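You operate a simulated robot arm through the tools that you are given. There is no shell and no other tool. Be economical: measure what you need, move in short steps, check, and stop when the job is done.

You are at the controls of a simulated robot arm. One attempt, no reset.

## Task
Take flange G6 off the black stand and lay it and its nut on the round table.
Fine: yellow arm in before the round table's socket wrench undoes the nut, free again afterwards; put the wrench back; the other flange stays. Set down upright: socket wrench. Where these are worked on the way, their far stop is far enough and under half their travel is too little: yellow arm.

Only the result counts: the job must be done as asked and must still hold three seconds after the hand-in. Knocking over, shifting, dropping, spilling or breaking anything else fails it.

## Robot
A 6-joint arm with a two-finger parallel gripper, fixed in place. Base frame: the origin is at the foot of the arm, x ahead of it, y to its left, z up; the work surface is at about z = 0.72. Lengths are in m, angles in rad, forces in N, time in s.
With the tool pointing down near the work surface it reaches from about 0.18 to 0.76 m from the base axis. Its first joint turns from -2.897 to 2.897 rad. Payload 3.91 kg.
Tool frame: the origin (TCP) lies between the finger pads and is the grasp point; the fingertips stand 0.03 m ahead of it; z points along the fingers, y is the line along which they close. Largest opening 0.11 m; finger width 0.02, thickness 0.01; the body of the gripper, 0.048 by 0.112 m, starts 0.055 m behind the TCP.
Orientation is that of the tool frame in the base frame, as a unit quaternion [w, x, y, z]. With the fingers straight down and closing along the base's y, the tool's x points along the base's -x, its y along +y and its z along -z.

## Interface
- The arm moves only by the tool play_rows. Its argument "moves" is a list of rows, each a list of 7 numbers: the turn, a rotation vector about the tool's x, y, z in rad, then the shift along the tool's x, y, z in m, then the closure, from 0 (fully open) to 1 (shut). In form: [[rx, ry, rz, tx, ty, tz, grip], ...]. A call has 1 to 8 rows; each row shifts and turns the commanded pose from where the row before left it, along the tool's axes as they then stand. Rows are played at 5 a second. More than 0.05 m and 0.15 rad between two rows, or a gripper value outside its range, and nothing of the call is played. Where a pose cannot be reached the arm comes as near as it can. A force on the tool above 80 N (or 10 N above the force at the start of the call, whichever is more), or a blocked arm, ends the call early, and 0.2 s more pass. The fingers move at their own pace (about 0.045 m/s each) and stop on an object; they squeeze with about 22 N. The grip force told is the motor's: it shows also when the fingers shut on nothing. Time passes only in rows, and 0.2 s behind the last, so rows that do not move let the fingers close. The reply holds the time, the measured pose of the TCP, the force on the tool along the base axes, the opening and the grip force, in the units named above and with some noise, with the torque about the TCP (base axes, N m) and any sound that the robot's microphone picked up.
- Cameras (640 x 400 px; columns grow to the right, rows downward): "scene" is fixed at [0.0578, 0.6485, 1.3371]; the picture's right is [-0.75, -0.66, 0.00], its down [-0.44, 0.51, -0.74] and it looks along [0.49, -0.56, -0.67] (base axes); focal length 224 px, centre (320, 200). "wrist" rides on the gripper at [0.071, 0.022, -0.107] in the tool frame; the picture's right is [-0.29, 0.96, 0.00], its down [-0.76, -0.23, -0.61] and it looks along [-0.58, -0.18, 0.79] (tool axes); focal length 243 px, centre (320, 200).
- capture(camera): a new picture of that camera. The clock stands still meanwhile.
- slide_trunk(by): slides the trunk up (or, below 0, down) by that many m; the arm rides with it, the base frame stays. It gives what a move gives, with no picture.
- measure_at(camera, pixels): for up to 12 pixels [column, row] of the newest picture of that camera ("zoom" is the newest enlarged one), the place [x, y, z] in the base frame of the surface seen there, good to about 0.002 m, but the place of the scene camera against the robot may be out by one fixed shift of up to 0.018 m in any direction. The clock stands still meanwhile.
- close_up(camera, box): a new picture of the part [left, top, right, bottom] of that camera's present view, enlarged. The clock stands still meanwhile.
- hand_in(): hands the job in; it is judged then, once.

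Work in short steps. Measure before you move; look again where a grasp or a placing could have gone wrong, and mend it. You have 80 turns and 54 pictures in all, those below and enlarged ones among them. Open the gripper and draw the arm clear of the work before you hand the job in, unless the task says otherwise; then end with one line.

The tools are called after "Emit:" as name(argument=value, ...) on one line, values as JSON. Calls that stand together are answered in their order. play_rows: Moves the arm, as the interface text tells. Its arguments: {"type":"object","properties":{"moves":{"type":"array","items":{"type":"array","items":{"type":"number"}}}},"required":["moves"]} The other tools are called the same way: slide_trunk (by) slides the trunk up or down; capture (camera) takes a picture; measure_at (camera, pixels) gives the place of the surface under pixels of a picture; close_up (camera, box) takes an enlarged picture of a part of a camera's view; hand_in () hands the job in.

At the start:

```text
time_s: 0.0
tool_pos: [0.2409, 0.3593, 1.1601]
tcp_rot: [0.0, 0.0, 1.0, -0.001]
wrist_force: [0.2, 0.5, 0.4]
wrist_torque: [-0.04, 0.0, -0.05]
gripper_width: 0.1101
finger_force: 0.1
trunk travel left (down, up): [-0.45, 0.14]
```

scene: 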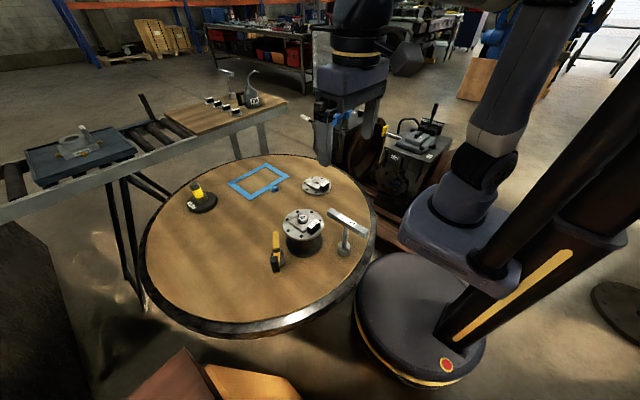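
wrist: 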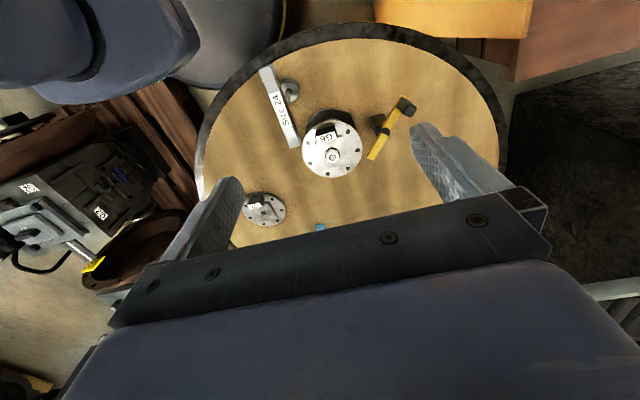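

The wrist view shows G6 on the black stand near (332,150), the socket wrench at (280,105), and a yellow arm near (390,125). I'll enlarge both views to see the details.

Emit:
close_up(camera="scene", box=[170, 160, 390, 298])

Emit:
close_up(camera="wrist", box=[220, 40, 460, 190])

```text
2.90 times, centred on (280, 229) of scene
```

zoom: 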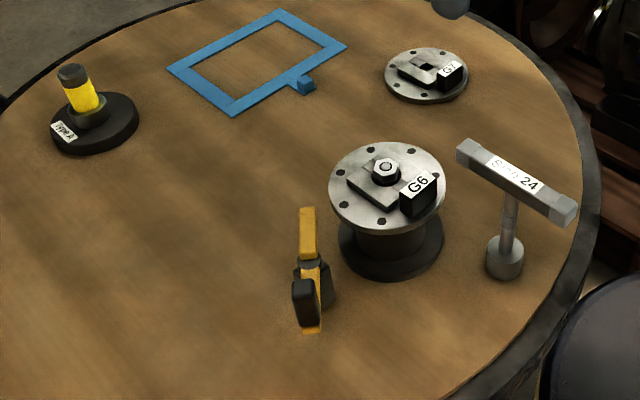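

```text
2.67 times, centred on (340, 115) of wrist
```

zoom: 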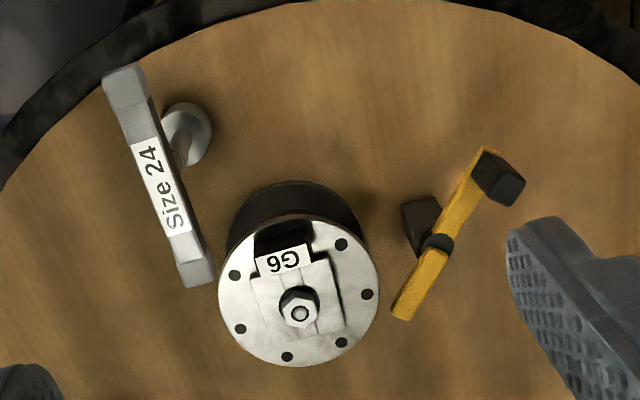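

The newest zoom is the wrist one; I measure the key points in it: the wrench bar ends, socket, flange, nut and yellow arm.

Emit:
measure_at(camera="zoom", pixels=[[125, 78], [199, 278], [165, 190], [195, 125], [300, 313], [283, 262], [300, 222], [300, 360], [497, 178], [405, 312], [437, 245], [420, 215]])

Emit:
measure_at(camera="zoom", pixels=[[222, 290], [377, 290], [315, 350], [280, 290], [325, 310], [490, 152], [520, 190], [455, 205], [290, 190], [400, 100], [100, 300], [440, 243]])

Emit:
measure_at(camera="scene", pixels=[[303, 218], [275, 238], [348, 222], [345, 250], [318, 185], [205, 195], [255, 180], [277, 265], [305, 250], [250, 260], [278, 257], [274, 189]])

```text
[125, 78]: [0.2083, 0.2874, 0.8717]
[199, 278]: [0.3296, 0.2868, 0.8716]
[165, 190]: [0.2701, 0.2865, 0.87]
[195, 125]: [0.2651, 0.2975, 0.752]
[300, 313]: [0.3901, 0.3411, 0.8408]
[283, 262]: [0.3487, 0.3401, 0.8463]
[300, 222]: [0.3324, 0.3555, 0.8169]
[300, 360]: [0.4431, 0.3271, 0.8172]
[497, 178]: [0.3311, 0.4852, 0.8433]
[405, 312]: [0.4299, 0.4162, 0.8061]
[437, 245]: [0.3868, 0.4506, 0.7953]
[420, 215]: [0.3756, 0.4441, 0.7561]
```

```text
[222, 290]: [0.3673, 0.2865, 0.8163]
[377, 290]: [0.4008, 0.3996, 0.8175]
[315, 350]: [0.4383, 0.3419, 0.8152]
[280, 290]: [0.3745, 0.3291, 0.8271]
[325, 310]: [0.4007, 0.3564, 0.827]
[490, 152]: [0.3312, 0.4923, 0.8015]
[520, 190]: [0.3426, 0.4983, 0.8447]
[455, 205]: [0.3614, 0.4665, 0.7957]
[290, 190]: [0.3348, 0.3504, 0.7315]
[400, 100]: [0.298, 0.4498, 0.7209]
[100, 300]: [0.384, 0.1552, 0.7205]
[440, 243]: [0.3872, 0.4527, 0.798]
```

```text
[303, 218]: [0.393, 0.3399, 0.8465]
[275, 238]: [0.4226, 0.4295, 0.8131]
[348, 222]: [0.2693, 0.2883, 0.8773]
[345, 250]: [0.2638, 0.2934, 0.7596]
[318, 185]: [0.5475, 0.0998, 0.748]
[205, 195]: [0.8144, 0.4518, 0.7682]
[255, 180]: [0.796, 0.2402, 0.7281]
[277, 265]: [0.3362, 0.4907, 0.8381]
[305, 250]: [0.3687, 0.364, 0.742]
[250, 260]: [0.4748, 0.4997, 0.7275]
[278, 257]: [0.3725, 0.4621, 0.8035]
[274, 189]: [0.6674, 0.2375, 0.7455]
```

Flange G6 is centred near (0.388,0.342), with disc top at z 0.817 and about 0.115 m across. I enlarge the yellow arm and the flange hub further to learn how each works.

Emit:
close_up(camera="scene", box=[255, 200, 335, 280])

Emit:
close_up(camera="wrist", box=[290, 85, 430, 190])

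```text
5.00 times, centred on (295, 240) of scene
```

zoom: 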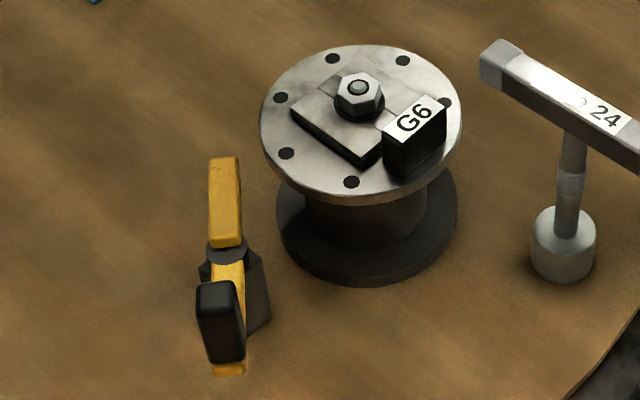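

```text
3.81 times, centred on (360, 138) of wrist
```

zoom: 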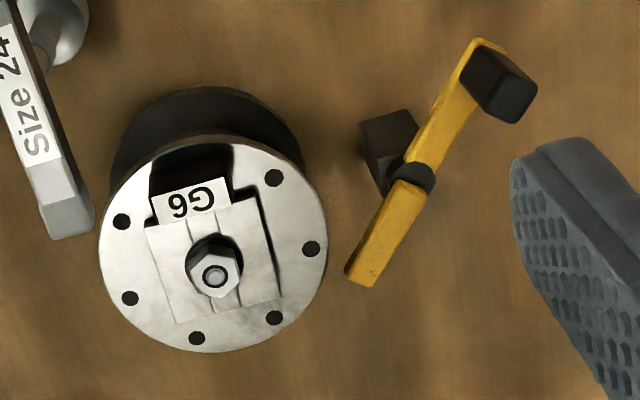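

The hub block and nut show at (215,250) in this zoom. I measure the block edges and the yellow arm's outline.

Emit:
measure_at(camera="zoom", pixels=[[155, 240], [178, 312], [250, 205], [277, 290], [190, 215], [215, 276], [205, 235], [165, 200], [220, 190], [190, 170], [232, 185], [214, 310]])

Emit:
measure_at(camera="zoom", pixels=[[360, 278], [352, 265], [378, 280], [410, 190], [440, 120], [480, 45], [500, 85], [525, 85], [475, 65], [418, 178], [440, 150], [380, 130]])

```text
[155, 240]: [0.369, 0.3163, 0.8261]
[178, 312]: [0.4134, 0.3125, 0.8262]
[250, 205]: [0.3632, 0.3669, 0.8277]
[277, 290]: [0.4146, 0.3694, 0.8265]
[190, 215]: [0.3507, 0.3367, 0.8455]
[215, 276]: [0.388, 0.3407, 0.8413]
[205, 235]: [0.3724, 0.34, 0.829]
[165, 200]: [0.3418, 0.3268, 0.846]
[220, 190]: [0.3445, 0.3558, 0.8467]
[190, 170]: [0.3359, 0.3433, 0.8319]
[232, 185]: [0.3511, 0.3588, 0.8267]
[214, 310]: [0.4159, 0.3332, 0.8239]
```

```text
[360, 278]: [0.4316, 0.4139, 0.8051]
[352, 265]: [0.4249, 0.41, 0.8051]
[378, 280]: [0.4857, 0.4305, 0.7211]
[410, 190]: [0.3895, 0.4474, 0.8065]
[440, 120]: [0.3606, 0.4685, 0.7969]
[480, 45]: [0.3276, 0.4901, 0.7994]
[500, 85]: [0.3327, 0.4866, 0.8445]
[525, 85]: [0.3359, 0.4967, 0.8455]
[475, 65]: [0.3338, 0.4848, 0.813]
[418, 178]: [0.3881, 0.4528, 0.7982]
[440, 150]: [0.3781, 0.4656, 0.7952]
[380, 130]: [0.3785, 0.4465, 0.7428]
```

The yellow arm pivots near (0.387,0.452), with its knob at (0.337,0.489) and its tip at (0.43,0.413); turning it clockwise swings the tip towards the flange. I'll shut the fingers and go above a point behind the knob.

Emit:
play_rows(moves=[[0, 0, 0, -0.027, 0.0345, 0, 1], [0, 0, 0, -0.027, 0.0345, 0, 1], [0, 0, 0, -0.027, 0.0345, 0, 1], [0, 0, 0, 0, 0, 0.045, 1], [0, 0, 0, 0, 0, 0.045, 1], [0, 0, 0, 0, 0, 0.045, 1], [0, 0, 0, 0, 0, 0.045, 1], [0, 0, 0, 0, 0, 0.045, 1]])

Emit:
capture(camera="wrist")

```text
time_s: 1.8
tool_pos: [0.3232, 0.4625, 0.934]
tcp_rot: [0.0, 0.0, 1.0, 0.0]
wrist_force: [0.4, 0.1, 1.2]
wrist_torque: [0.0, 0.02, -0.02]
gripper_width: 0.0003
finger_force: 22.2
trunk travel left (down, up): [-0.45, 0.14]
```

```text
47 pictures are left
```

wrist: 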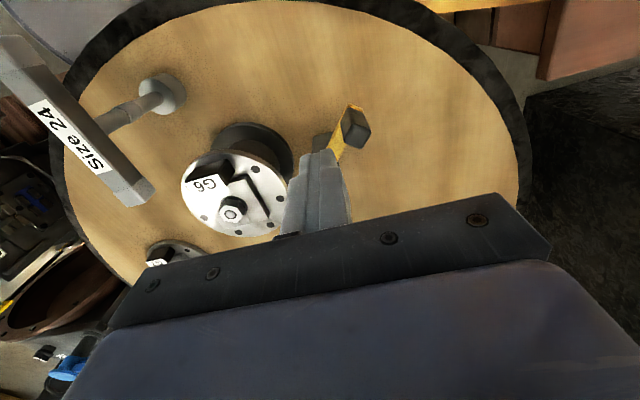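

The knob is at (355,127), ahead of the closed fingers. I go down behind it and push along the arc, first part.

Emit:
play_rows(moves=[[0, 0, 0, 0, 0, 0.045, 1], [0, 0, 0, 0, 0, 0.043, 1], [0, 0, 0, -0.003, 0.0116, 0, 1], [0, 0, 0, -0.0046, 0.01, 0, 1], [0, 0, 0, -0.0063, 0.009, 0, 1], [0, 0, 0, -0.0078, 0.0078, 0, 1]])

Emit:
close_up(camera="scene", box=[215, 180, 375, 280])

```text
time_s: 3.2
tool_pos: [0.3446, 0.5009, 0.847]
tcp_rot: [0.0, 0.0, 1.0, 0.001]
wrist_force: [1.6, -0.7, 1.0]
wrist_torque: [0.02, -0.06, -0.01]
gripper_width: 0.0
finger_force: 21.7
trunk travel left (down, up): [-0.45, 0.14]
```

```text
4.00 times, centred on (295, 230) of scene
```

zoom: 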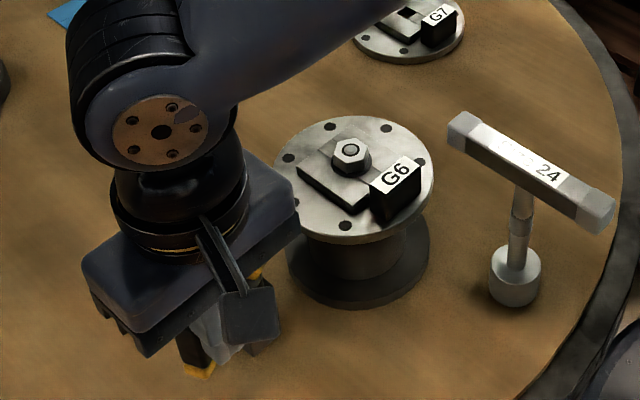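

Forces are small and the gripper hides the arm, though the yellow end near (195,370) seems to have moved. I push on along the arc and look with the wrist camera.

Emit:
play_rows(moves=[[0, 0, 0, -0.009, 0.0063, 0, 1], [0, 0, 0, -0.01, 0.0046, 0, 1], [0, 0, 0, -0.0053, 0.0016, 0, 1]])

Emit:
capture(camera="wrist")

```text
time_s: 4.0
tool_pos: [0.3686, 0.5138, 0.8472]
tcp_rot: [0.001, 0.0, 1.0, 0.0]
wrist_force: [0.1, -0.2, 0.6]
wrist_torque: [0.01, 0.0, 0.01]
gripper_width: 0.0002
finger_force: 21.6
trunk travel left (down, up): [-0.45, 0.14]
```

```text
45 pictures are left
```

wrist: 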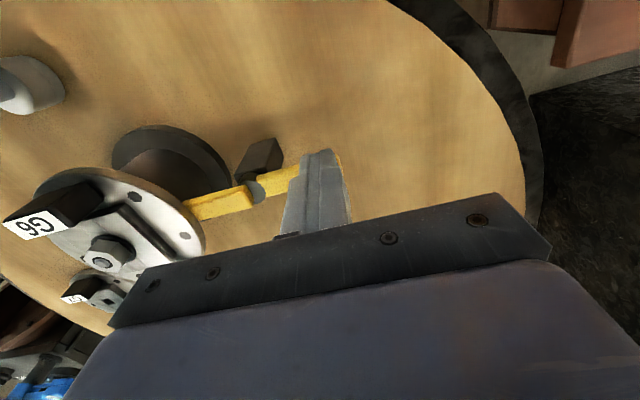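

The yellow bar now runs from (205,208) past the pivot (255,190), with its tip at the flange rim. I measure its direction.

Emit:
measure_at(camera="wrist", pixels=[[195, 205], [200, 215], [220, 205], [240, 197], [257, 188], [280, 180], [338, 158]])

Emit:
close_up(camera="wrist", box=[120, 110, 360, 260])

```text
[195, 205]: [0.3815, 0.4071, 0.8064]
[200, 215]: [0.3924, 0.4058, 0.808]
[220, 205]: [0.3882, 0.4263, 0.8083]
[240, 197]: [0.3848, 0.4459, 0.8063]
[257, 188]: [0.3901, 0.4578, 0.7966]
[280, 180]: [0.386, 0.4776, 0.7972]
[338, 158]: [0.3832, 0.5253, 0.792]
```

```text
2.67 times, centred on (240, 185) of wrist
```

zoom: 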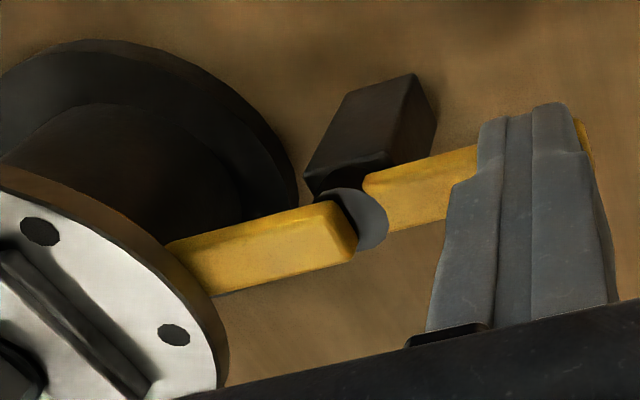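

The bar now points at the stand and passes just under the rim. I push a little further to see whether it has reached its stop.

Emit:
play_rows(moves=[[0, 0, 0, -0.006, 0.001, 0, 1], [0, 0, 0, -0.006, 0.001, 0, 1], [0, 0, 0, -0.006, 0, 0, 1]])

Emit:
capture(camera="wrist")

```text
time_s: 4.9
tool_pos: [0.3714, 0.5145, 0.8467]
tcp_rot: [-0.013, -0.003, 1.0, -0.005]
wrist_force: [-50.4, -7.4, 18.5]
wrist_torque: [0.17, -0.11, -0.13]
gripper_width: 0.0
finger_force: 22.0
trunk travel left (down, up): [-0.45, 0.14]
stopped in row 3: the force on the tool passed its limit (the readings are from after the stop); the commanded pose is now the measured one
```

```text
43 pictures are left
```

wrist: 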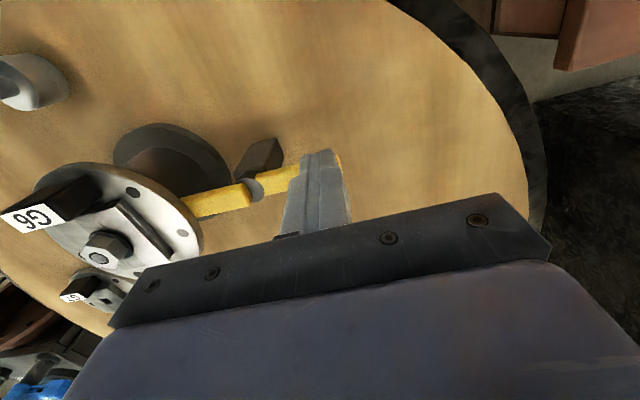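

The push met the stop (-50 N in x), so the arm is in. I back off, level the tool, rise and move toward the wrench with the fingers opening.

Emit:
play_rows(moves=[[-0.01, -0.026, 0.006, 0.012, 0, 0, 1], [0, 0, 0, 0.01, -0.005, 0, 1], [0, 0, 0, 0, 0, -0.048, 1], [0, 0, 0, 0, 0, -0.048, 0.5], [0, 0, 0, 0, 0, -0.048, 0.3], [0, 0, 0, 0.018, -0.044, -0.01, 0.3], [0, 0, 0, 0.018, -0.044, 0, 0.3], [0, 0, 0, 0.018, -0.044, 0, 0.3]])

Emit:
capture(camera="wrist")

Emit:
close_up(camera="scene", box=[235, 180, 395, 280])

```text
time_s: 6.7
tool_pos: [0.3023, 0.3785, 0.9975]
tcp_rot: [0.002, 0.002, 1.0, 0.001]
wrist_force: [-0.4, 0.0, -1.0]
wrist_torque: [-0.01, 0.0, -0.02]
gripper_width: 0.077
finger_force: 0.1
trunk travel left (down, up): [-0.45, 0.14]
```

```text
42 pictures are left
```

wrist: 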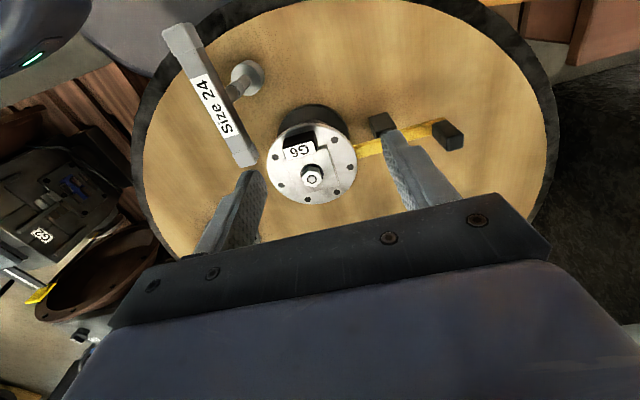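

```text
4.00 times, centred on (315, 230) of scene
```

zoom: 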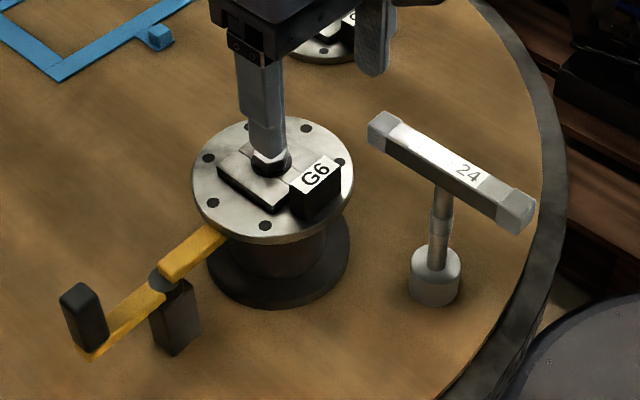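

The yellow arm stays in under the rim. Now I measure the wrench bar's ends, edges and socket in the wrist view for the grasp.

Emit:
measure_at(camera="wrist", pixels=[[177, 32], [244, 158], [205, 90], [216, 87], [228, 113], [215, 118], [247, 75], [262, 78], [240, 92], [312, 181], [312, 178], [250, 62]])

Emit:
measure_at(camera="zoom", pixels=[[378, 133], [515, 212], [450, 168], [460, 180], [435, 290], [435, 262], [437, 230], [269, 160], [262, 165]])

```text
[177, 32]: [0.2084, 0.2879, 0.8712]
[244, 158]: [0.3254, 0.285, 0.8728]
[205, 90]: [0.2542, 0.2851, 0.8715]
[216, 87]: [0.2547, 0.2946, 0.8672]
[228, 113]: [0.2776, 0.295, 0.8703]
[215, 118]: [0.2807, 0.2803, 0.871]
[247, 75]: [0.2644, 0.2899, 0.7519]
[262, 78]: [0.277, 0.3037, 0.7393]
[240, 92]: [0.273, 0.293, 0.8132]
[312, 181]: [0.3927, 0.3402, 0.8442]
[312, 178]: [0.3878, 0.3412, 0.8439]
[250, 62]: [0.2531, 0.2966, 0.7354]
```

```text
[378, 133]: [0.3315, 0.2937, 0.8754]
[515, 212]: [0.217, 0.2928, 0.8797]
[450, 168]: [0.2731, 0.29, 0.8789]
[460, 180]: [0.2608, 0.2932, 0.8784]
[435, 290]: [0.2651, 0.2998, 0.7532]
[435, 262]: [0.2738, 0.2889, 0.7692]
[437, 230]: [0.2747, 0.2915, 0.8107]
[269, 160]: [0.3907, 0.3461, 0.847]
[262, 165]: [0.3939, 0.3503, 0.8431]
```

The bar centre is at about (0.269,0.287), with its top at z 0.872, and the stem is under the middle. I align over it and descend to z 0.861.

Emit:
play_rows(moves=[[0, 0, 0, 0.0165, -0.0458, 0, 0.5], [0, 0, 0, 0.0165, -0.0457, 0, 0.5], [0, 0, 0, 0, 0, 0.046, 0.5], [0, 0, 0, 0, 0, 0.046, 0.5], [0, 0, 0, 0, 0, 0.0445, 0.5]])

Emit:
capture(camera="wrist")

```text
time_s: 7.9
tool_pos: [0.2695, 0.2859, 0.8598]
tcp_rot: [0.003, 0.002, 1.0, 0.0]
wrist_force: [0.1, -0.2, 0.0]
wrist_torque: [-0.01, 0.03, 0.01]
gripper_width: 0.0549
finger_force: 0.1
trunk travel left (down, up): [-0.45, 0.14]
```

```text
40 pictures are left
```

wrist: 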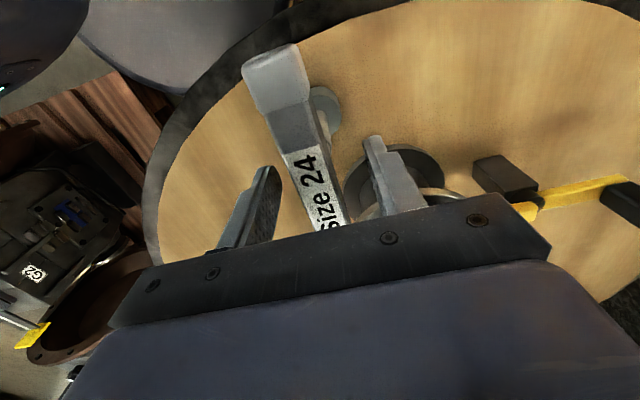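

The bar lies between the fingers, so I close on it.

Emit:
play_rows(moves=[[0, 0, 0, 0, 0.0008, 0, 1], [0, 0, 0, 0, 0, 0, 1], [0, 0, 0, 0, 0, 0, 1], [0, 0, 0, 0, 0, 0, 1]])

```text
time_s: 8.9
tool_pos: [0.2706, 0.287, 0.8611]
tcp_rot: [0.003, 0.002, 1.0, 0.0]
wrist_force: [0.2, 0.0, -0.7]
wrist_torque: [0.02, 0.0, 0.0]
gripper_width: 0.02
finger_force: 22.1
trunk travel left (down, up): [-0.45, 0.14]
```

It grips at 0.020 m. I lift it 0.15 m and check how it hangs.

Emit:
play_rows(moves=[[0, 0, 0, 0, 0, -0.02, 1], [0, 0, 0, 0, 0, -0.045, 1], [0, 0, 0, 0, 0, -0.045, 1], [0, 0, 0, 0, 0, -0.045, 1], [0, 0, 0, 0, 0, 0, 1]])

Emit:
capture(camera="scene")

Emit:
capture(camera="wrist")

```text
time_s: 10.1
tool_pos: [0.2709, 0.2871, 1.0184]
tcp_rot: [0.002, 0.002, 1.0, 0.0]
wrist_force: [-1.3, -0.6, -3.0]
wrist_torque: [-0.02, -0.04, 0.01]
gripper_width: 0.0197
finger_force: 21.9
trunk travel left (down, up): [-0.45, 0.14]
```

```text
39 pictures are left
```

scene: 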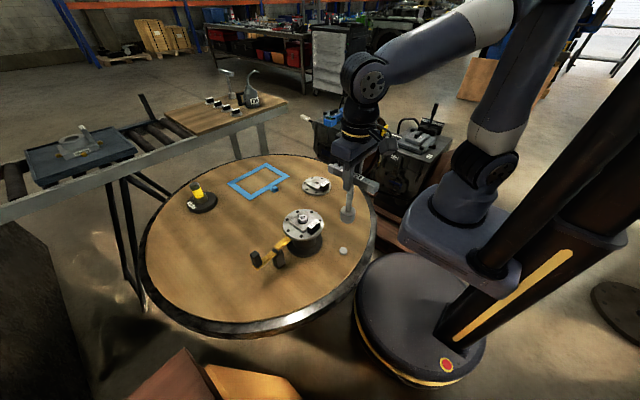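

```text
38 pictures are left
```

wrist: 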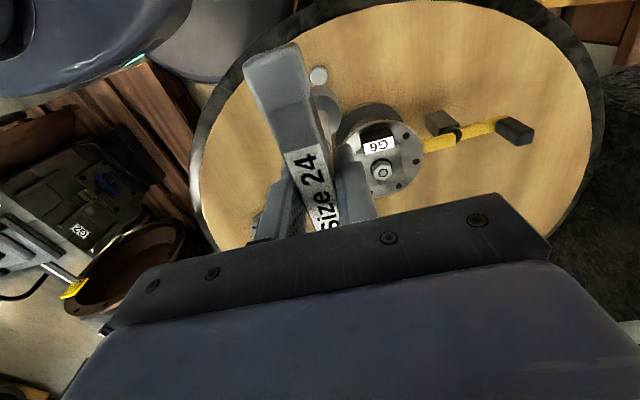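

The wrench hangs straight, and its parking spot is a small grey stub at wrist (318,76). I measure the stub, the socket and the nut.

Emit:
measure_at(camera="wrist", pixels=[[318, 73], [318, 82], [311, 77], [326, 76], [382, 172], [322, 95], [330, 110], [375, 165], [390, 175]])

Emit:
close_up(camera="scene", box=[260, 160, 400, 270])

```text
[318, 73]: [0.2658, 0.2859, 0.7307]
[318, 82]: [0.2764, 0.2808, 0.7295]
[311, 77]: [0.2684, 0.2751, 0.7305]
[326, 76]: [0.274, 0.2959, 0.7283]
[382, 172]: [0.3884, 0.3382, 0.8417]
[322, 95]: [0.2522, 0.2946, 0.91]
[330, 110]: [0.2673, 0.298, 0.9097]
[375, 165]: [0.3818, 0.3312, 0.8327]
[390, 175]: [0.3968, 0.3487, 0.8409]
```

```text
3.64 times, centred on (330, 215) of scene
```

zoom: 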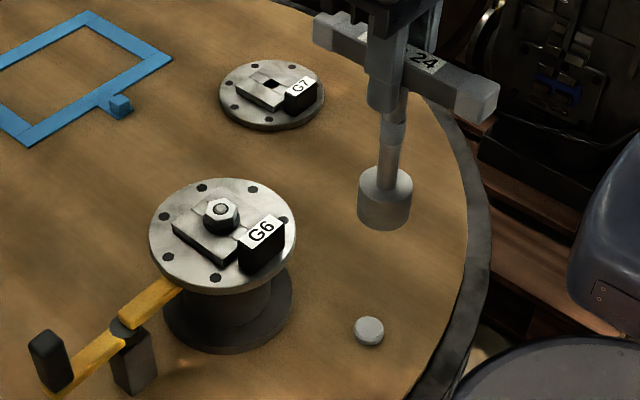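

The stub is at (0.271,0.286). I carry the wrench over the nut at (0.3885,0.341), staying at this height.

Emit:
play_rows(moves=[[0, 0.004, -0.004, -0.039, 0.018, 0, 1], [0, 0, 0, -0.039, 0.018, 0, 1], [0, 0, 0, -0.0396, 0.0178, 0, 1], [0, 0, 0, 0, 0, 0, 1]])

Emit:
close_up(camera="scene", box=[240, 160, 380, 270])

Emit:
capture(camera="wrist")

```text
time_s: 11.1
tool_pos: [0.3888, 0.3414, 1.0189]
tcp_rot: [-0.001, 0.0, 1.0, 0.0]
wrist_force: [0.3, 0.0, -3.6]
wrist_torque: [0.0, 0.03, 0.0]
gripper_width: 0.0199
finger_force: 22.3
trunk travel left (down, up): [-0.45, 0.14]
```

```text
3.64 times, centred on (310, 215) of scene
```

zoom: 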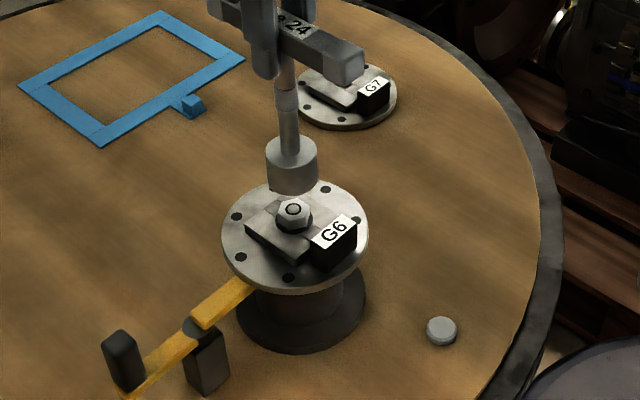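

```text
35 pictures are left
```

wrist: 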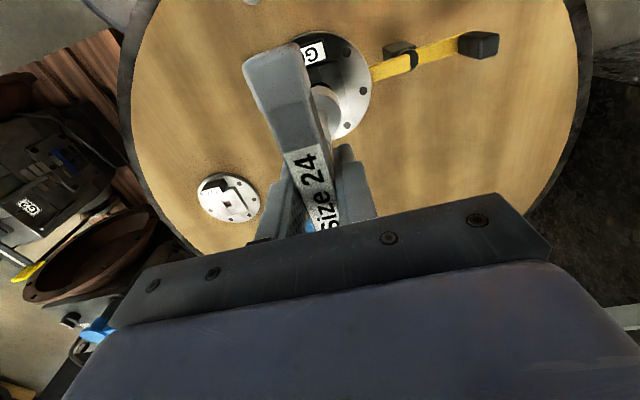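

The socket appears above the nut with columns 292 against 294. I check the centring by measuring socket and nut points.

Emit:
close_up(camera="scene", box=[296, 190, 344, 230])

```text
10.00 times, centred on (320, 210) of scene
```

zoom: 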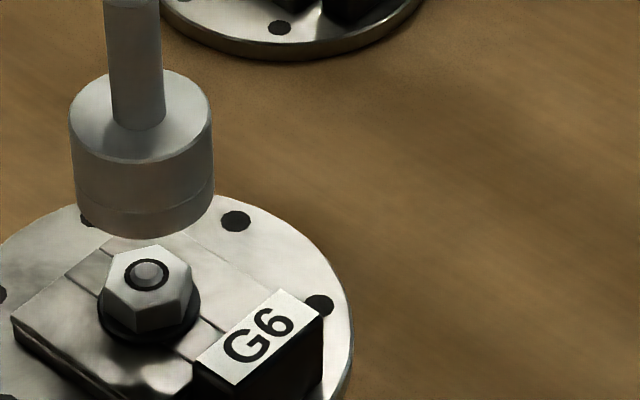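

Allowing for perspective, the socket is centred on the nut. I lower it until it is just above the nut top, then go on in small steps.

Emit:
play_rows(moves=[[0, 0, 0, 0, 0, 0.02, 1], [0, 0, 0, 0, 0, 0.012, 1], [0, 0, 0, 0, 0, 0.004, 1], [0, 0, 0, 0, 0, 0.004, 1], [0, 0, 0, 0, 0, 0.003, 1]])

```text
time_s: 12.3
tool_pos: [0.3869, 0.3401, 0.9744]
tcp_rot: [0.001, 0.0, 1.0, 0.0]
wrist_force: [5.5, -1.5, -2.3]
wrist_torque: [-0.28, -0.66, -0.03]
gripper_width: 0.0199
finger_force: 22.3
trunk travel left (down, up): [-0.45, 0.14]
```

The socket end is at about z 0.833, below the nut top at 0.841, so it has started onto the nut with a small side force. I shift slightly and seat it further.

Emit:
play_rows(moves=[[0, 0, 0, -0.001, -0.0005, 0.002, 1], [0, 0, 0, 0, 0, 0.003, 1], [0, 0, 0, 0, 0, 0, 1]])

Emit:
close_up(camera="scene", box=[260, 180, 340, 230])

```text
time_s: 13.1
tool_pos: [0.3865, 0.3418, 0.9712]
tcp_rot: [0.001, 0.0, 1.0, 0.002]
wrist_force: [0.2, -2.2, 18.6]
wrist_torque: [-0.28, -0.08, -0.02]
gripper_width: 0.0198
finger_force: 21.9
trunk travel left (down, up): [-0.45, 0.14]
```

```text
8.00 times, centred on (300, 205) of scene
```

zoom: 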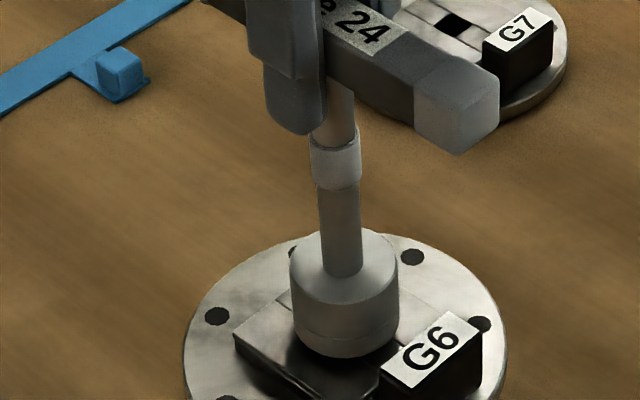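

It is down on the nut with about 20 N. I start turning counter-clockwise, which is negative about tool z, easing the press a little.

Emit:
play_rows(moves=[[0, 0, -0.08, 0, 0, -0.001, 1], [0, 0, -0.1, 0, 0, 0, 1], [0, 0, -0.1, 0, 0, 0, 1], [0, 0, -0.1, 0, 0, 0, 1]])

Emit:
close_up(camera="scene", box=[220, 160, 380, 260])

```text
time_s: 14.1
tool_pos: [0.386, 0.3413, 0.9695]
tcp_rot: [0.001, -0.189, 0.982, 0.0]
wrist_force: [0.3, -1.0, 15.6]
wrist_torque: [-0.17, 0.08, -0.25]
gripper_width: 0.02
finger_force: 22.1
trunk travel left (down, up): [-0.45, 0.14]
```

```text
4.00 times, centred on (300, 210) of scene
```

zoom: 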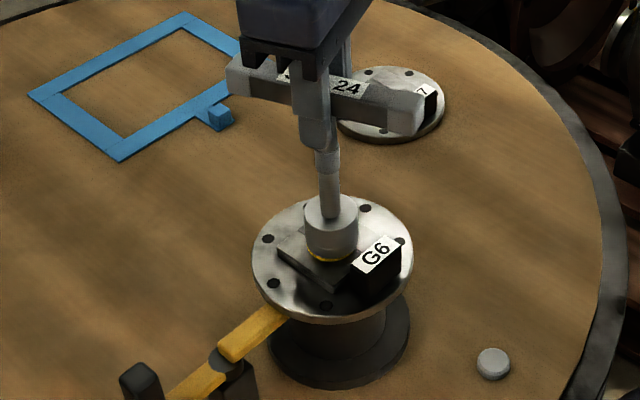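

The wrench turned 0.38 rad and the flange stayed still, with light torque; a yellow glint shows at the socket base (318,255). I continue turning.

Emit:
play_rows(moves=[[0, 0, -0.14, 0, 0, 0, 1], [0, 0, -0.14, 0, 0, 0, 1], [0, 0, -0.14, 0, 0, 0, 1], [0, 0, -0.14, 0, 0, 0, 1], [0, 0, -0.14, 0, 0, 0, 1], [0, 0, -0.14, 0, 0, 0, 1]])

Emit:
close_up(camera="scene", box=[260, 180, 340, 230])

```text
time_s: 15.5
tool_pos: [0.3886, 0.3402, 0.97]
tcp_rot: [0.002, -0.574, 0.819, 0.0]
wrist_force: [0.6, -3.1, 12.3]
wrist_torque: [-0.36, -0.17, -0.08]
gripper_width: 0.0197
finger_force: 22.0
trunk travel left (down, up): [-0.45, 0.14]
```

```text
8.00 times, centred on (300, 205) of scene
```

zoom: 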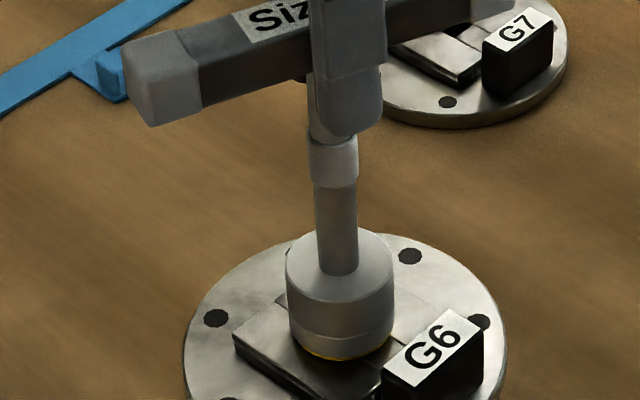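

1.22 rad turned and the torque is low. I continue the turn by another 1.2 rad.

Emit:
play_rows(moves=[[0, 0, -0.15, 0, 0, 0, 1], [0, 0, -0.15, 0, 0, 0, 1], [0, 0, -0.15, 0, 0, 0, 1], [0, 0, -0.15, 0, 0, 0, 1], [0, 0, -0.15, 0, 0, 0, 1], [0, 0, -0.15, 0, 0, 0, 1], [0, 0, -0.15, 0, 0, 0, 1], [0, 0, -0.15, 0, 0, 0, 1]])

Emit:
close_up(camera="scene", box=[260, 180, 340, 230])

```text
time_s: 17.3
tool_pos: [0.3872, 0.3404, 0.9705]
tcp_rot: [-0.002, 0.936, -0.352, 0.0]
wrist_force: [1.9, -0.9, 16.9]
wrist_torque: [-0.22, -0.23, -0.06]
gripper_width: 0.0198
finger_force: 22.2
trunk travel left (down, up): [-0.45, 0.14]
```

```text
8.00 times, centred on (300, 205) of scene
```

zoom: 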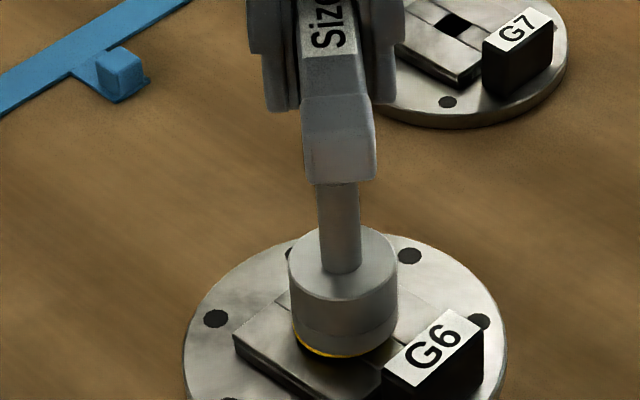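

2.42 rad turned with little resistance. I lift the wrench 0.04 m to see the state of the nut.

Emit:
play_rows(moves=[[0, 0, 0, 0, 0, -0.008, 1], [0, 0, 0, 0, 0, -0.015, 1], [0, 0, 0, 0, 0, -0.02, 1]])

Emit:
close_up(camera="scene", box=[260, 180, 340, 230])

```text
time_s: 18.1
tool_pos: [0.3885, 0.3416, 1.0103]
tcp_rot: [0.0, 0.936, -0.353, 0.0]
wrist_force: [0.5, -0.1, -2.8]
wrist_torque: [-0.01, -0.04, -0.04]
gripper_width: 0.0198
finger_force: 22.9
trunk travel left (down, up): [-0.45, 0.14]
```

```text
8.00 times, centred on (300, 205) of scene
```

zoom: 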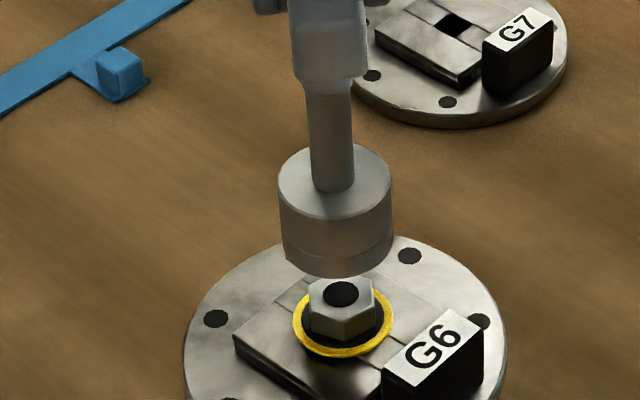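

The stud has sunk out of the nut bore and a yellow ring shows, so the nut is undone. I rotate the wrench back in the air.

Emit:
play_rows(moves=[[0, 0, 0.15, 0, 0, -0.01, 1], [0, 0, 0.15, 0, 0, 0, 1], [0, 0, 0.15, 0, 0, 0, 1], [0, 0, 0.15, 0, 0, 0, 1], [0, 0, 0.15, 0, 0, 0, 1], [0, 0, 0.15, 0, 0, 0, 1], [0, 0, 0.15, 0, 0, 0, 1], [0, 0, 0.15, 0, 0, 0, 1]])

Emit:
play_rows(moves=[[0, 0, 0.15, 0, 0, 0, 1], [0, 0, 0.15, 0, 0, 0, 1], [0, 0, 0.15, 0, 0, 0, 1], [0, 0, 0.15, 0, 0, 0, 1], [0, 0, 0.15, 0, 0, 0, 1], [0, 0, 0.15, 0, 0, 0, 1], [0, 0, 0.15, 0, 0, 0, 1], [0, 0, 0.15, 0, 0, 0, 1]])

```text
time_s: 19.9
tool_pos: [0.3875, 0.3404, 1.0221]
tcp_rot: [0.0, -0.571, 0.821, 0.001]
wrist_force: [0.0, -0.8, -3.0]
wrist_torque: [-0.01, 0.02, 0.01]
gripper_width: 0.0201
finger_force: 22.3
trunk travel left (down, up): [-0.45, 0.14]
```

```text
time_s: 21.7
tool_pos: [0.3876, 0.3407, 1.0225]
tcp_rot: [0.001, -0.009, 1.0, 0.0]
wrist_force: [0.4, -0.3, -3.0]
wrist_torque: [0.0, 0.02, -0.01]
gripper_width: 0.0199
finger_force: 21.7
trunk travel left (down, up): [-0.45, 0.14]
```

Back to the starting yaw. I carry the wrench over its stub and lower it to just above.

Emit:
play_rows(moves=[[0, 0, 0.018, 0.039, -0.018, 0, 1], [0, 0, 0, 0.039, -0.018, 0, 1], [0, 0, 0, 0.0392, -0.0182, 0, 1], [0, 0, 0, 0, 0, 0.045, 1], [0, 0, 0, 0, 0, 0.045, 1], [0, 0, 0, 0, 0, 0.04, 1], [0, 0, 0, 0, 0, 0, 1]])

Emit:
close_up(camera="scene", box=[310, 215, 374, 265])

```text
time_s: 23.3
tool_pos: [0.2715, 0.2851, 0.8945]
tcp_rot: [0.001, -0.001, 1.0, 0.0]
wrist_force: [0.4, -0.7, -2.7]
wrist_torque: [0.01, 0.0, 0.02]
gripper_width: 0.0198
finger_force: 22.2
trunk travel left (down, up): [-0.45, 0.14]
```

```text
8.00 times, centred on (342, 240) of scene
```

zoom: 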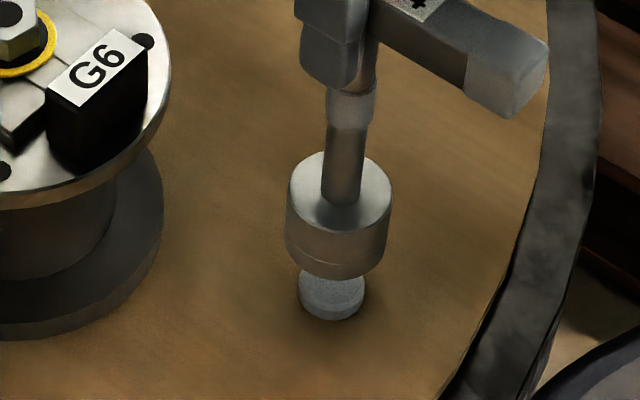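

With perspective allowed for, the socket lines up with the stub. I lower it gently until it stands.

Emit:
play_rows(moves=[[0, 0, 0, 0, 0, 0.018, 1], [0, 0, 0, 0, 0, 0.008, 1], [0, 0, 0, 0, 0, 0.004, 1], [0, 0, 0, 0, 0, 0.002, 1], [0, 0, 0, 0, 0, 0, 1]])

```text
time_s: 24.5
tool_pos: [0.2714, 0.2865, 0.8618]
tcp_rot: [0.001, -0.002, 1.0, 0.001]
wrist_force: [0.1, 0.3, -2.5]
wrist_torque: [0.01, 0.0, -0.01]
gripper_width: 0.0199
finger_force: 21.6
trunk travel left (down, up): [-0.45, 0.14]
```

The wrench weight is still carried, so I lower 1 mm at a time.

Emit:
play_rows(moves=[[0, 0, 0, 0, 0, 0.001, 1], [0, 0, 0, 0, 0, 0.001, 1], [0, 0, 0, 0, 0, 0, 1]])

Emit:
close_up(camera="scene", box=[310, 215, 374, 265])

```text
time_s: 25.3
tool_pos: [0.2724, 0.2866, 0.8591]
tcp_rot: [0.001, -0.002, 1.0, 0.0]
wrist_force: [0.6, -0.4, -2.4]
wrist_torque: [0.01, 0.0, -0.01]
gripper_width: 0.0198
finger_force: 22.4
trunk travel left (down, up): [-0.45, 0.14]
```

```text
8.00 times, centred on (342, 240) of scene
```

zoom: 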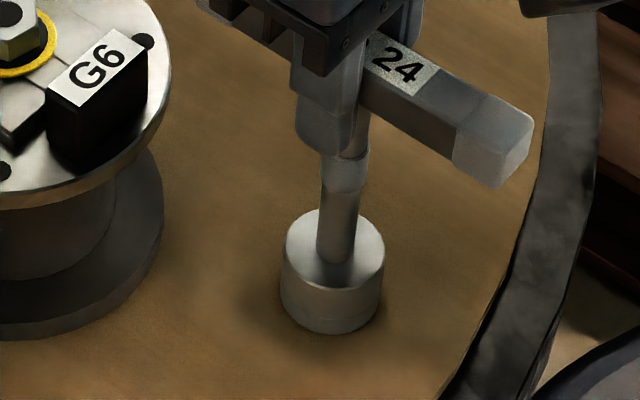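

It is over the stub but not yet on the table; the bar slid up slightly in the grip during the press. I keep lowering.

Emit:
play_rows(moves=[[0, 0, 0, 0, 0, 0.001, 1], [0, 0, 0, 0, 0, 0.001, 1], [0, 0, 0, 0, 0, 0.001, 1], [0, 0, 0, 0, 0, 0, 1]])

```text
time_s: 26.3
tool_pos: [0.2703, 0.2854, 0.8559]
tcp_rot: [0.002, -0.002, 1.0, 0.001]
wrist_force: [1.1, -2.3, 18.4]
wrist_torque: [-0.2, -0.05, -0.02]
gripper_width: 0.02
finger_force: 22.0
trunk travel left (down, up): [-0.45, 0.14]
```

It is down (18 N). I ease up a touch, open and rise straight up.

Emit:
play_rows(moves=[[0, 0, 0, 0, 0, -0.001, 1], [0, 0, 0, 0, 0, 0, 0.5], [0, 0, 0, 0, 0, 0, 0.5], [0, 0, 0, 0, 0, 0, 0.5], [0, 0, 0, 0, 0, -0.04, 0.5], [0, 0, 0, 0, 0, -0.045, 0.5], [0, 0, 0, 0, 0, -0.045, 0.5]])

Emit:
capture(camera="wrist")

```text
time_s: 27.9
tool_pos: [0.2691, 0.2861, 0.9887]
tcp_rot: [0.001, -0.002, 1.0, 0.0]
wrist_force: [-0.4, 0.5, 0.1]
wrist_torque: [0.0, -0.04, 0.04]
gripper_width: 0.0552
finger_force: 0.1
trunk travel left (down, up): [-0.45, 0.14]
```

```text
26 pictures are left
```

wrist: 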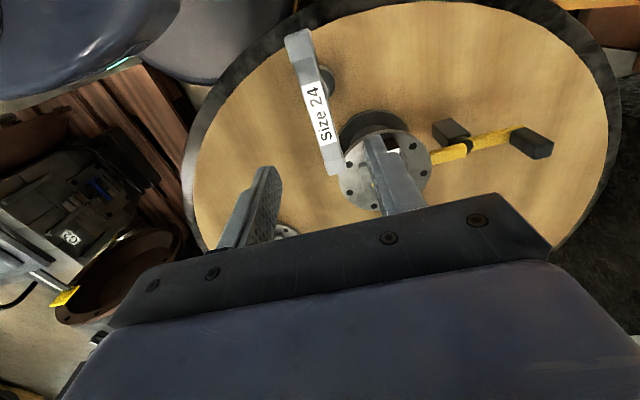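

The wrench stands on its spot. Next I free the yellow arm, so I measure its knob near (532,140).

Emit:
measure_at(camera="wrist", pixels=[[522, 135], [545, 142], [530, 140], [512, 142], [468, 148], [435, 157], [538, 155], [300, 35], [333, 170], [328, 85]])

```text
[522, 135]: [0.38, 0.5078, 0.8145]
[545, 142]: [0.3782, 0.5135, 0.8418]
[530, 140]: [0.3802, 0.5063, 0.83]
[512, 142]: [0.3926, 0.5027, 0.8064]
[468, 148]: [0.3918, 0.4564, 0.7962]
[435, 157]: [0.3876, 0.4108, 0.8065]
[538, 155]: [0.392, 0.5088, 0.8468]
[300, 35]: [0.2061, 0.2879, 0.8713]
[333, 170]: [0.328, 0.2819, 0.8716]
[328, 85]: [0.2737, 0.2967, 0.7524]
```

The knob centre is at about (0.388,0.512). I move with fingers shutting to above its +x side at (0.421,0.507).

Emit:
play_rows(moves=[[0, 0, 0, -0.0253, 0.0368, 0, 1], [0, 0, 0, -0.0253, 0.0368, 0, 1], [0, 0, 0, -0.0253, 0.0368, 0, 1], [0, 0, 0, -0.0253, 0.0368, 0, 1], [0, 0, 0, -0.0253, 0.0368, 0, 1], [0, 0, 0, -0.0253, 0.0368, 0, 1], [0, 0, 0, 0, 0, 0.045, 1]])

Emit:
capture(camera="scene")

```text
time_s: 29.5
tool_pos: [0.4224, 0.5066, 0.9407]
tcp_rot: [0.0, -0.003, 1.0, 0.0]
wrist_force: [1.0, 0.7, 0.2]
wrist_torque: [-0.02, 0.0, 0.01]
gripper_width: 0.0001
finger_force: 22.3
trunk travel left (down, up): [-0.45, 0.14]
```

```text
25 pictures are left
```

scene: 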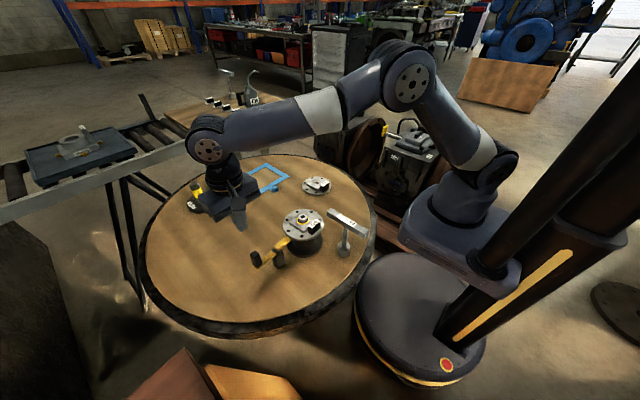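

The path is clear. I descend to z 0.847 and push the knob back along the arc.

Emit:
play_rows(moves=[[0, 0, 0, 0, 0, 0.047, 1], [0, 0, 0, 0, 0, 0.046, 1], [0, 0, 0, 0.012, 0.0046, 0, 1], [0, 0, 0, 0.0106, 0.0028, 0, 1], [0, 0, 0, 0.0109, 0.001, 0, 1], [0, 0, 0, 0.0109, -0.001, 0, 1], [0, 0, 0, 0.0106, -0.0028, 0, 1], [0, 0, 0, 0.01, -0.0046, 0, 1]])

Emit:
capture(camera="wrist")

```text
time_s: 31.3
tool_pos: [0.3584, 0.5069, 0.8493]
tcp_rot: [0.001, -0.001, 1.0, 0.0]
wrist_force: [4.6, 3.1, -1.8]
wrist_torque: [-0.01, -0.03, 0.04]
gripper_width: 0.0
finger_force: 21.9
trunk travel left (down, up): [-0.45, 0.14]
```

```text
24 pictures are left
```

wrist: 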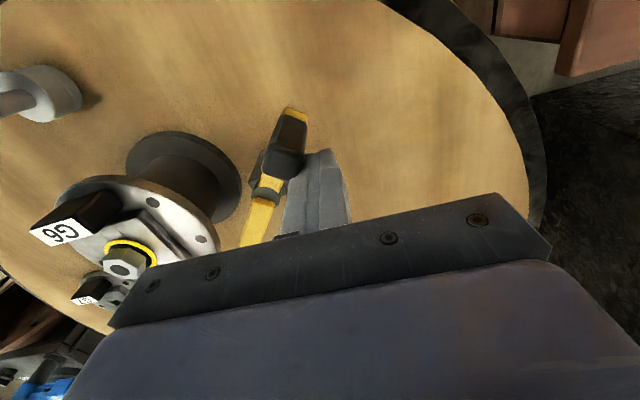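

The arm has swung back most of the way. I push on gently toward its starting stop.

Emit:
play_rows(moves=[[0, 0, 0, 0.0055, -0.0036, 0, 1], [0, 0, 0, 0.0045, -0.0037, 0, 1], [0, 0, 0, 0.004, -0.004, 0, 1], [0, 0, 0, 0.003, -0.004, 0, 1], [0, 0, 0, 0.003, -0.004, 0, 1]])

Emit:
capture(camera="wrist")

```text
time_s: 32.1
tool_pos: [0.3572, 0.5061, 0.8497]
tcp_rot: [0.014, -0.001, 1.0, 0.015]
wrist_force: [39.7, 25.6, -24.9]
wrist_torque: [0.33, -0.37, 0.12]
gripper_width: 0.0
finger_force: 21.9
trunk travel left (down, up): [-0.45, 0.14]
stopped in row 3: the force on the tool passed its limit (the readings are from after the stop); the commanded pose is now the measured one
```

```text
23 pictures are left
```

wrist: 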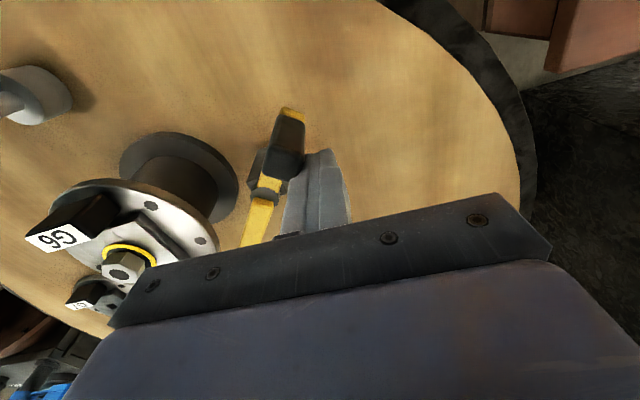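

The arm is at its free stop. I back off, level the tool, rise, and move to look at the nut with the fingers opening.

Emit:
play_rows(moves=[[0.03, 0.028, 0, -0.01, 0.008, 0, 1], [0, 0, 0, -0.005, 0.003, 0, 1], [0, 0, 0, 0, 0, -0.048, 0.6], [0, 0, 0, 0, 0, -0.048, 0.5], [0, 0, 0, 0, 0, -0.048, 0.5], [0, 0, 0, 0.018, -0.045, 0, 0.5], [0, 0, 0, 0.018, -0.045, 0, 0.5], [0, 0, 0, 0.018, -0.045, 0, 0.5]])

Emit:
close_up(camera="wrist", box=[240, 90, 400, 220])

```text
time_s: 33.9
tool_pos: [0.3112, 0.3783, 0.9961]
tcp_rot: [-0.003, -0.002, 1.0, -0.002]
wrist_force: [-0.7, 0.0, 0.5]
wrist_torque: [-0.04, 0.02, -0.01]
gripper_width: 0.0549
finger_force: 0.1
trunk travel left (down, up): [-0.45, 0.14]
```

```text
3.08 times, centred on (320, 155) of wrist
```

zoom: 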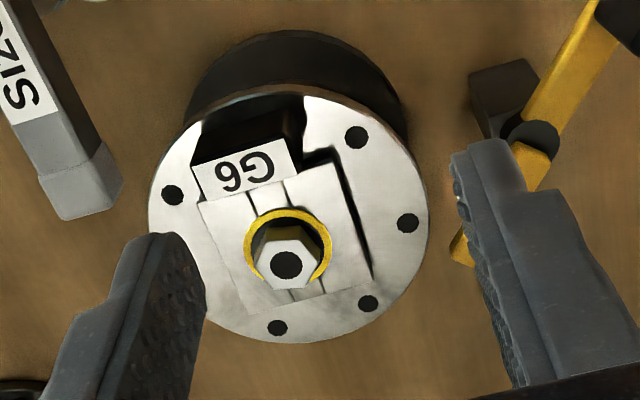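

The nut's hex is visible at (287,262), with flats tilted about 15° from the finger closing line. I measure it.

Emit:
measure_at(camera="zoom", pixels=[[287, 246], [287, 285], [260, 265], [313, 265], [258, 270], [270, 244], [304, 242], [317, 266], [298, 289], [267, 287], [250, 230], [230, 290]])

```text
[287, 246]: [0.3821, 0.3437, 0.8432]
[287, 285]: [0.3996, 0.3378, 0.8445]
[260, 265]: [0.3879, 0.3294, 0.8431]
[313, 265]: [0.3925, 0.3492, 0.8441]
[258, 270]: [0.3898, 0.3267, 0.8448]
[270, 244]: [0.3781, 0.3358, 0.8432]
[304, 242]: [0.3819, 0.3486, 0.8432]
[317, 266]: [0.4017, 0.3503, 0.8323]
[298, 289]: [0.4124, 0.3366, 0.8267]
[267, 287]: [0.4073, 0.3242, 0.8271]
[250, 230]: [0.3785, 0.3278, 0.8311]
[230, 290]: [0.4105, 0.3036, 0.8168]
```

The nut centre is about (0.3895,0.3405), top z 0.844. I move over it, turn the tool -0.23 rad so the pads match the flats, and go partway down.

Emit:
play_rows(moves=[[-0.004, -0.006, 0, -0.039, -0.019, 0, 0.5], [0, 0, 0, -0.039, -0.0188, 0, 0.5], [0, 0, -0.115, 0, 0, 0.03, 0.5], [0, 0, -0.115, 0, 0, 0.03, 0.5], [0, 0, 0, 0, 0, 0.03, 0.5]])

Emit:
close_up(camera="scene", box=[260, 180, 340, 230])

```text
time_s: 35.1
tool_pos: [0.3887, 0.3438, 0.908]
tcp_rot: [0.0, -0.117, 0.993, 0.001]
wrist_force: [-0.5, 0.0, 0.0]
wrist_torque: [0.04, 0.02, -0.01]
gripper_width: 0.055
finger_force: 0.1
trunk travel left (down, up): [-0.45, 0.14]
```

```text
8.00 times, centred on (300, 205) of scene
```

zoom: 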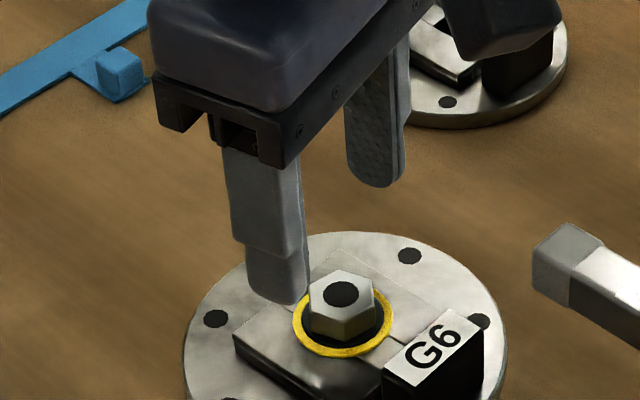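

Fingers straddle the nut. I shift 2 mm, lower to z 0.863 and close.

Emit:
play_rows(moves=[[0, 0, 0, 0, -0.002, 0.03, 0.5], [0, 0, 0, 0, 0, 0.015, 0.5], [0, 0, 0, 0, 0, 0, 1], [0, 0, 0, 0, 0, 0, 1], [0, 0, 0, 0, 0, 0, 1], [0, 0, 0, 0, 0, 0, 1]])

Emit:
close_up(camera="scene", box=[260, 180, 340, 230])

```text
time_s: 36.5
tool_pos: [0.3916, 0.3407, 0.8627]
tcp_rot: [0.0, -0.116, 0.993, 0.0]
wrist_force: [1.0, -4.2, -2.2]
wrist_torque: [-0.13, -0.05, 0.01]
gripper_width: 0.0262
finger_force: 22.3
trunk travel left (down, up): [-0.45, 0.14]
```

```text
8.00 times, centred on (300, 205) of scene
```

zoom: 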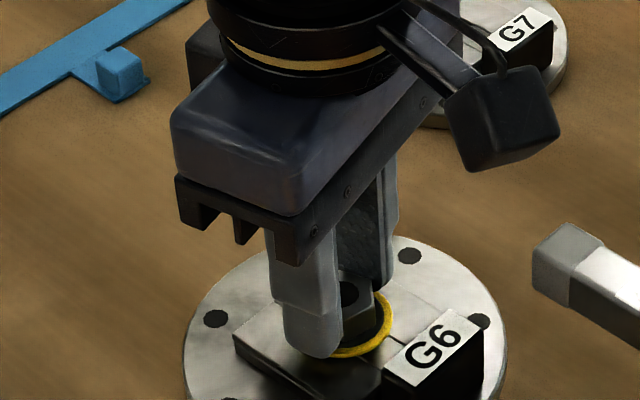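

Gripped at 0.026 m. I lift the nut straight up.

Emit:
play_rows(moves=[[0, 0, 0, 0, 0, -0.005, 1], [0, 0, 0, 0, 0, -0.015, 1], [0, 0, 0, 0, 0, -0.03, 1], [0, 0, 0, 0, 0, -0.03, 1]])

Emit:
close_up(camera="scene", box=[240, 160, 360, 235])

```text
time_s: 37.5
tool_pos: [0.39, 0.3385, 0.9453]
tcp_rot: [0.0, -0.115, 0.993, 0.0]
wrist_force: [-0.1, -0.5, 0.1]
wrist_torque: [0.01, 0.05, 0.06]
gripper_width: 0.0
finger_force: 21.6
trunk travel left (down, up): [-0.45, 0.14]
```

```text
5.33 times, centred on (300, 198) of scene
```

zoom: 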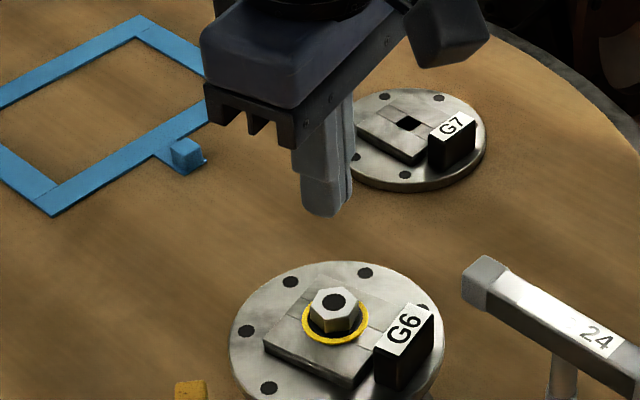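

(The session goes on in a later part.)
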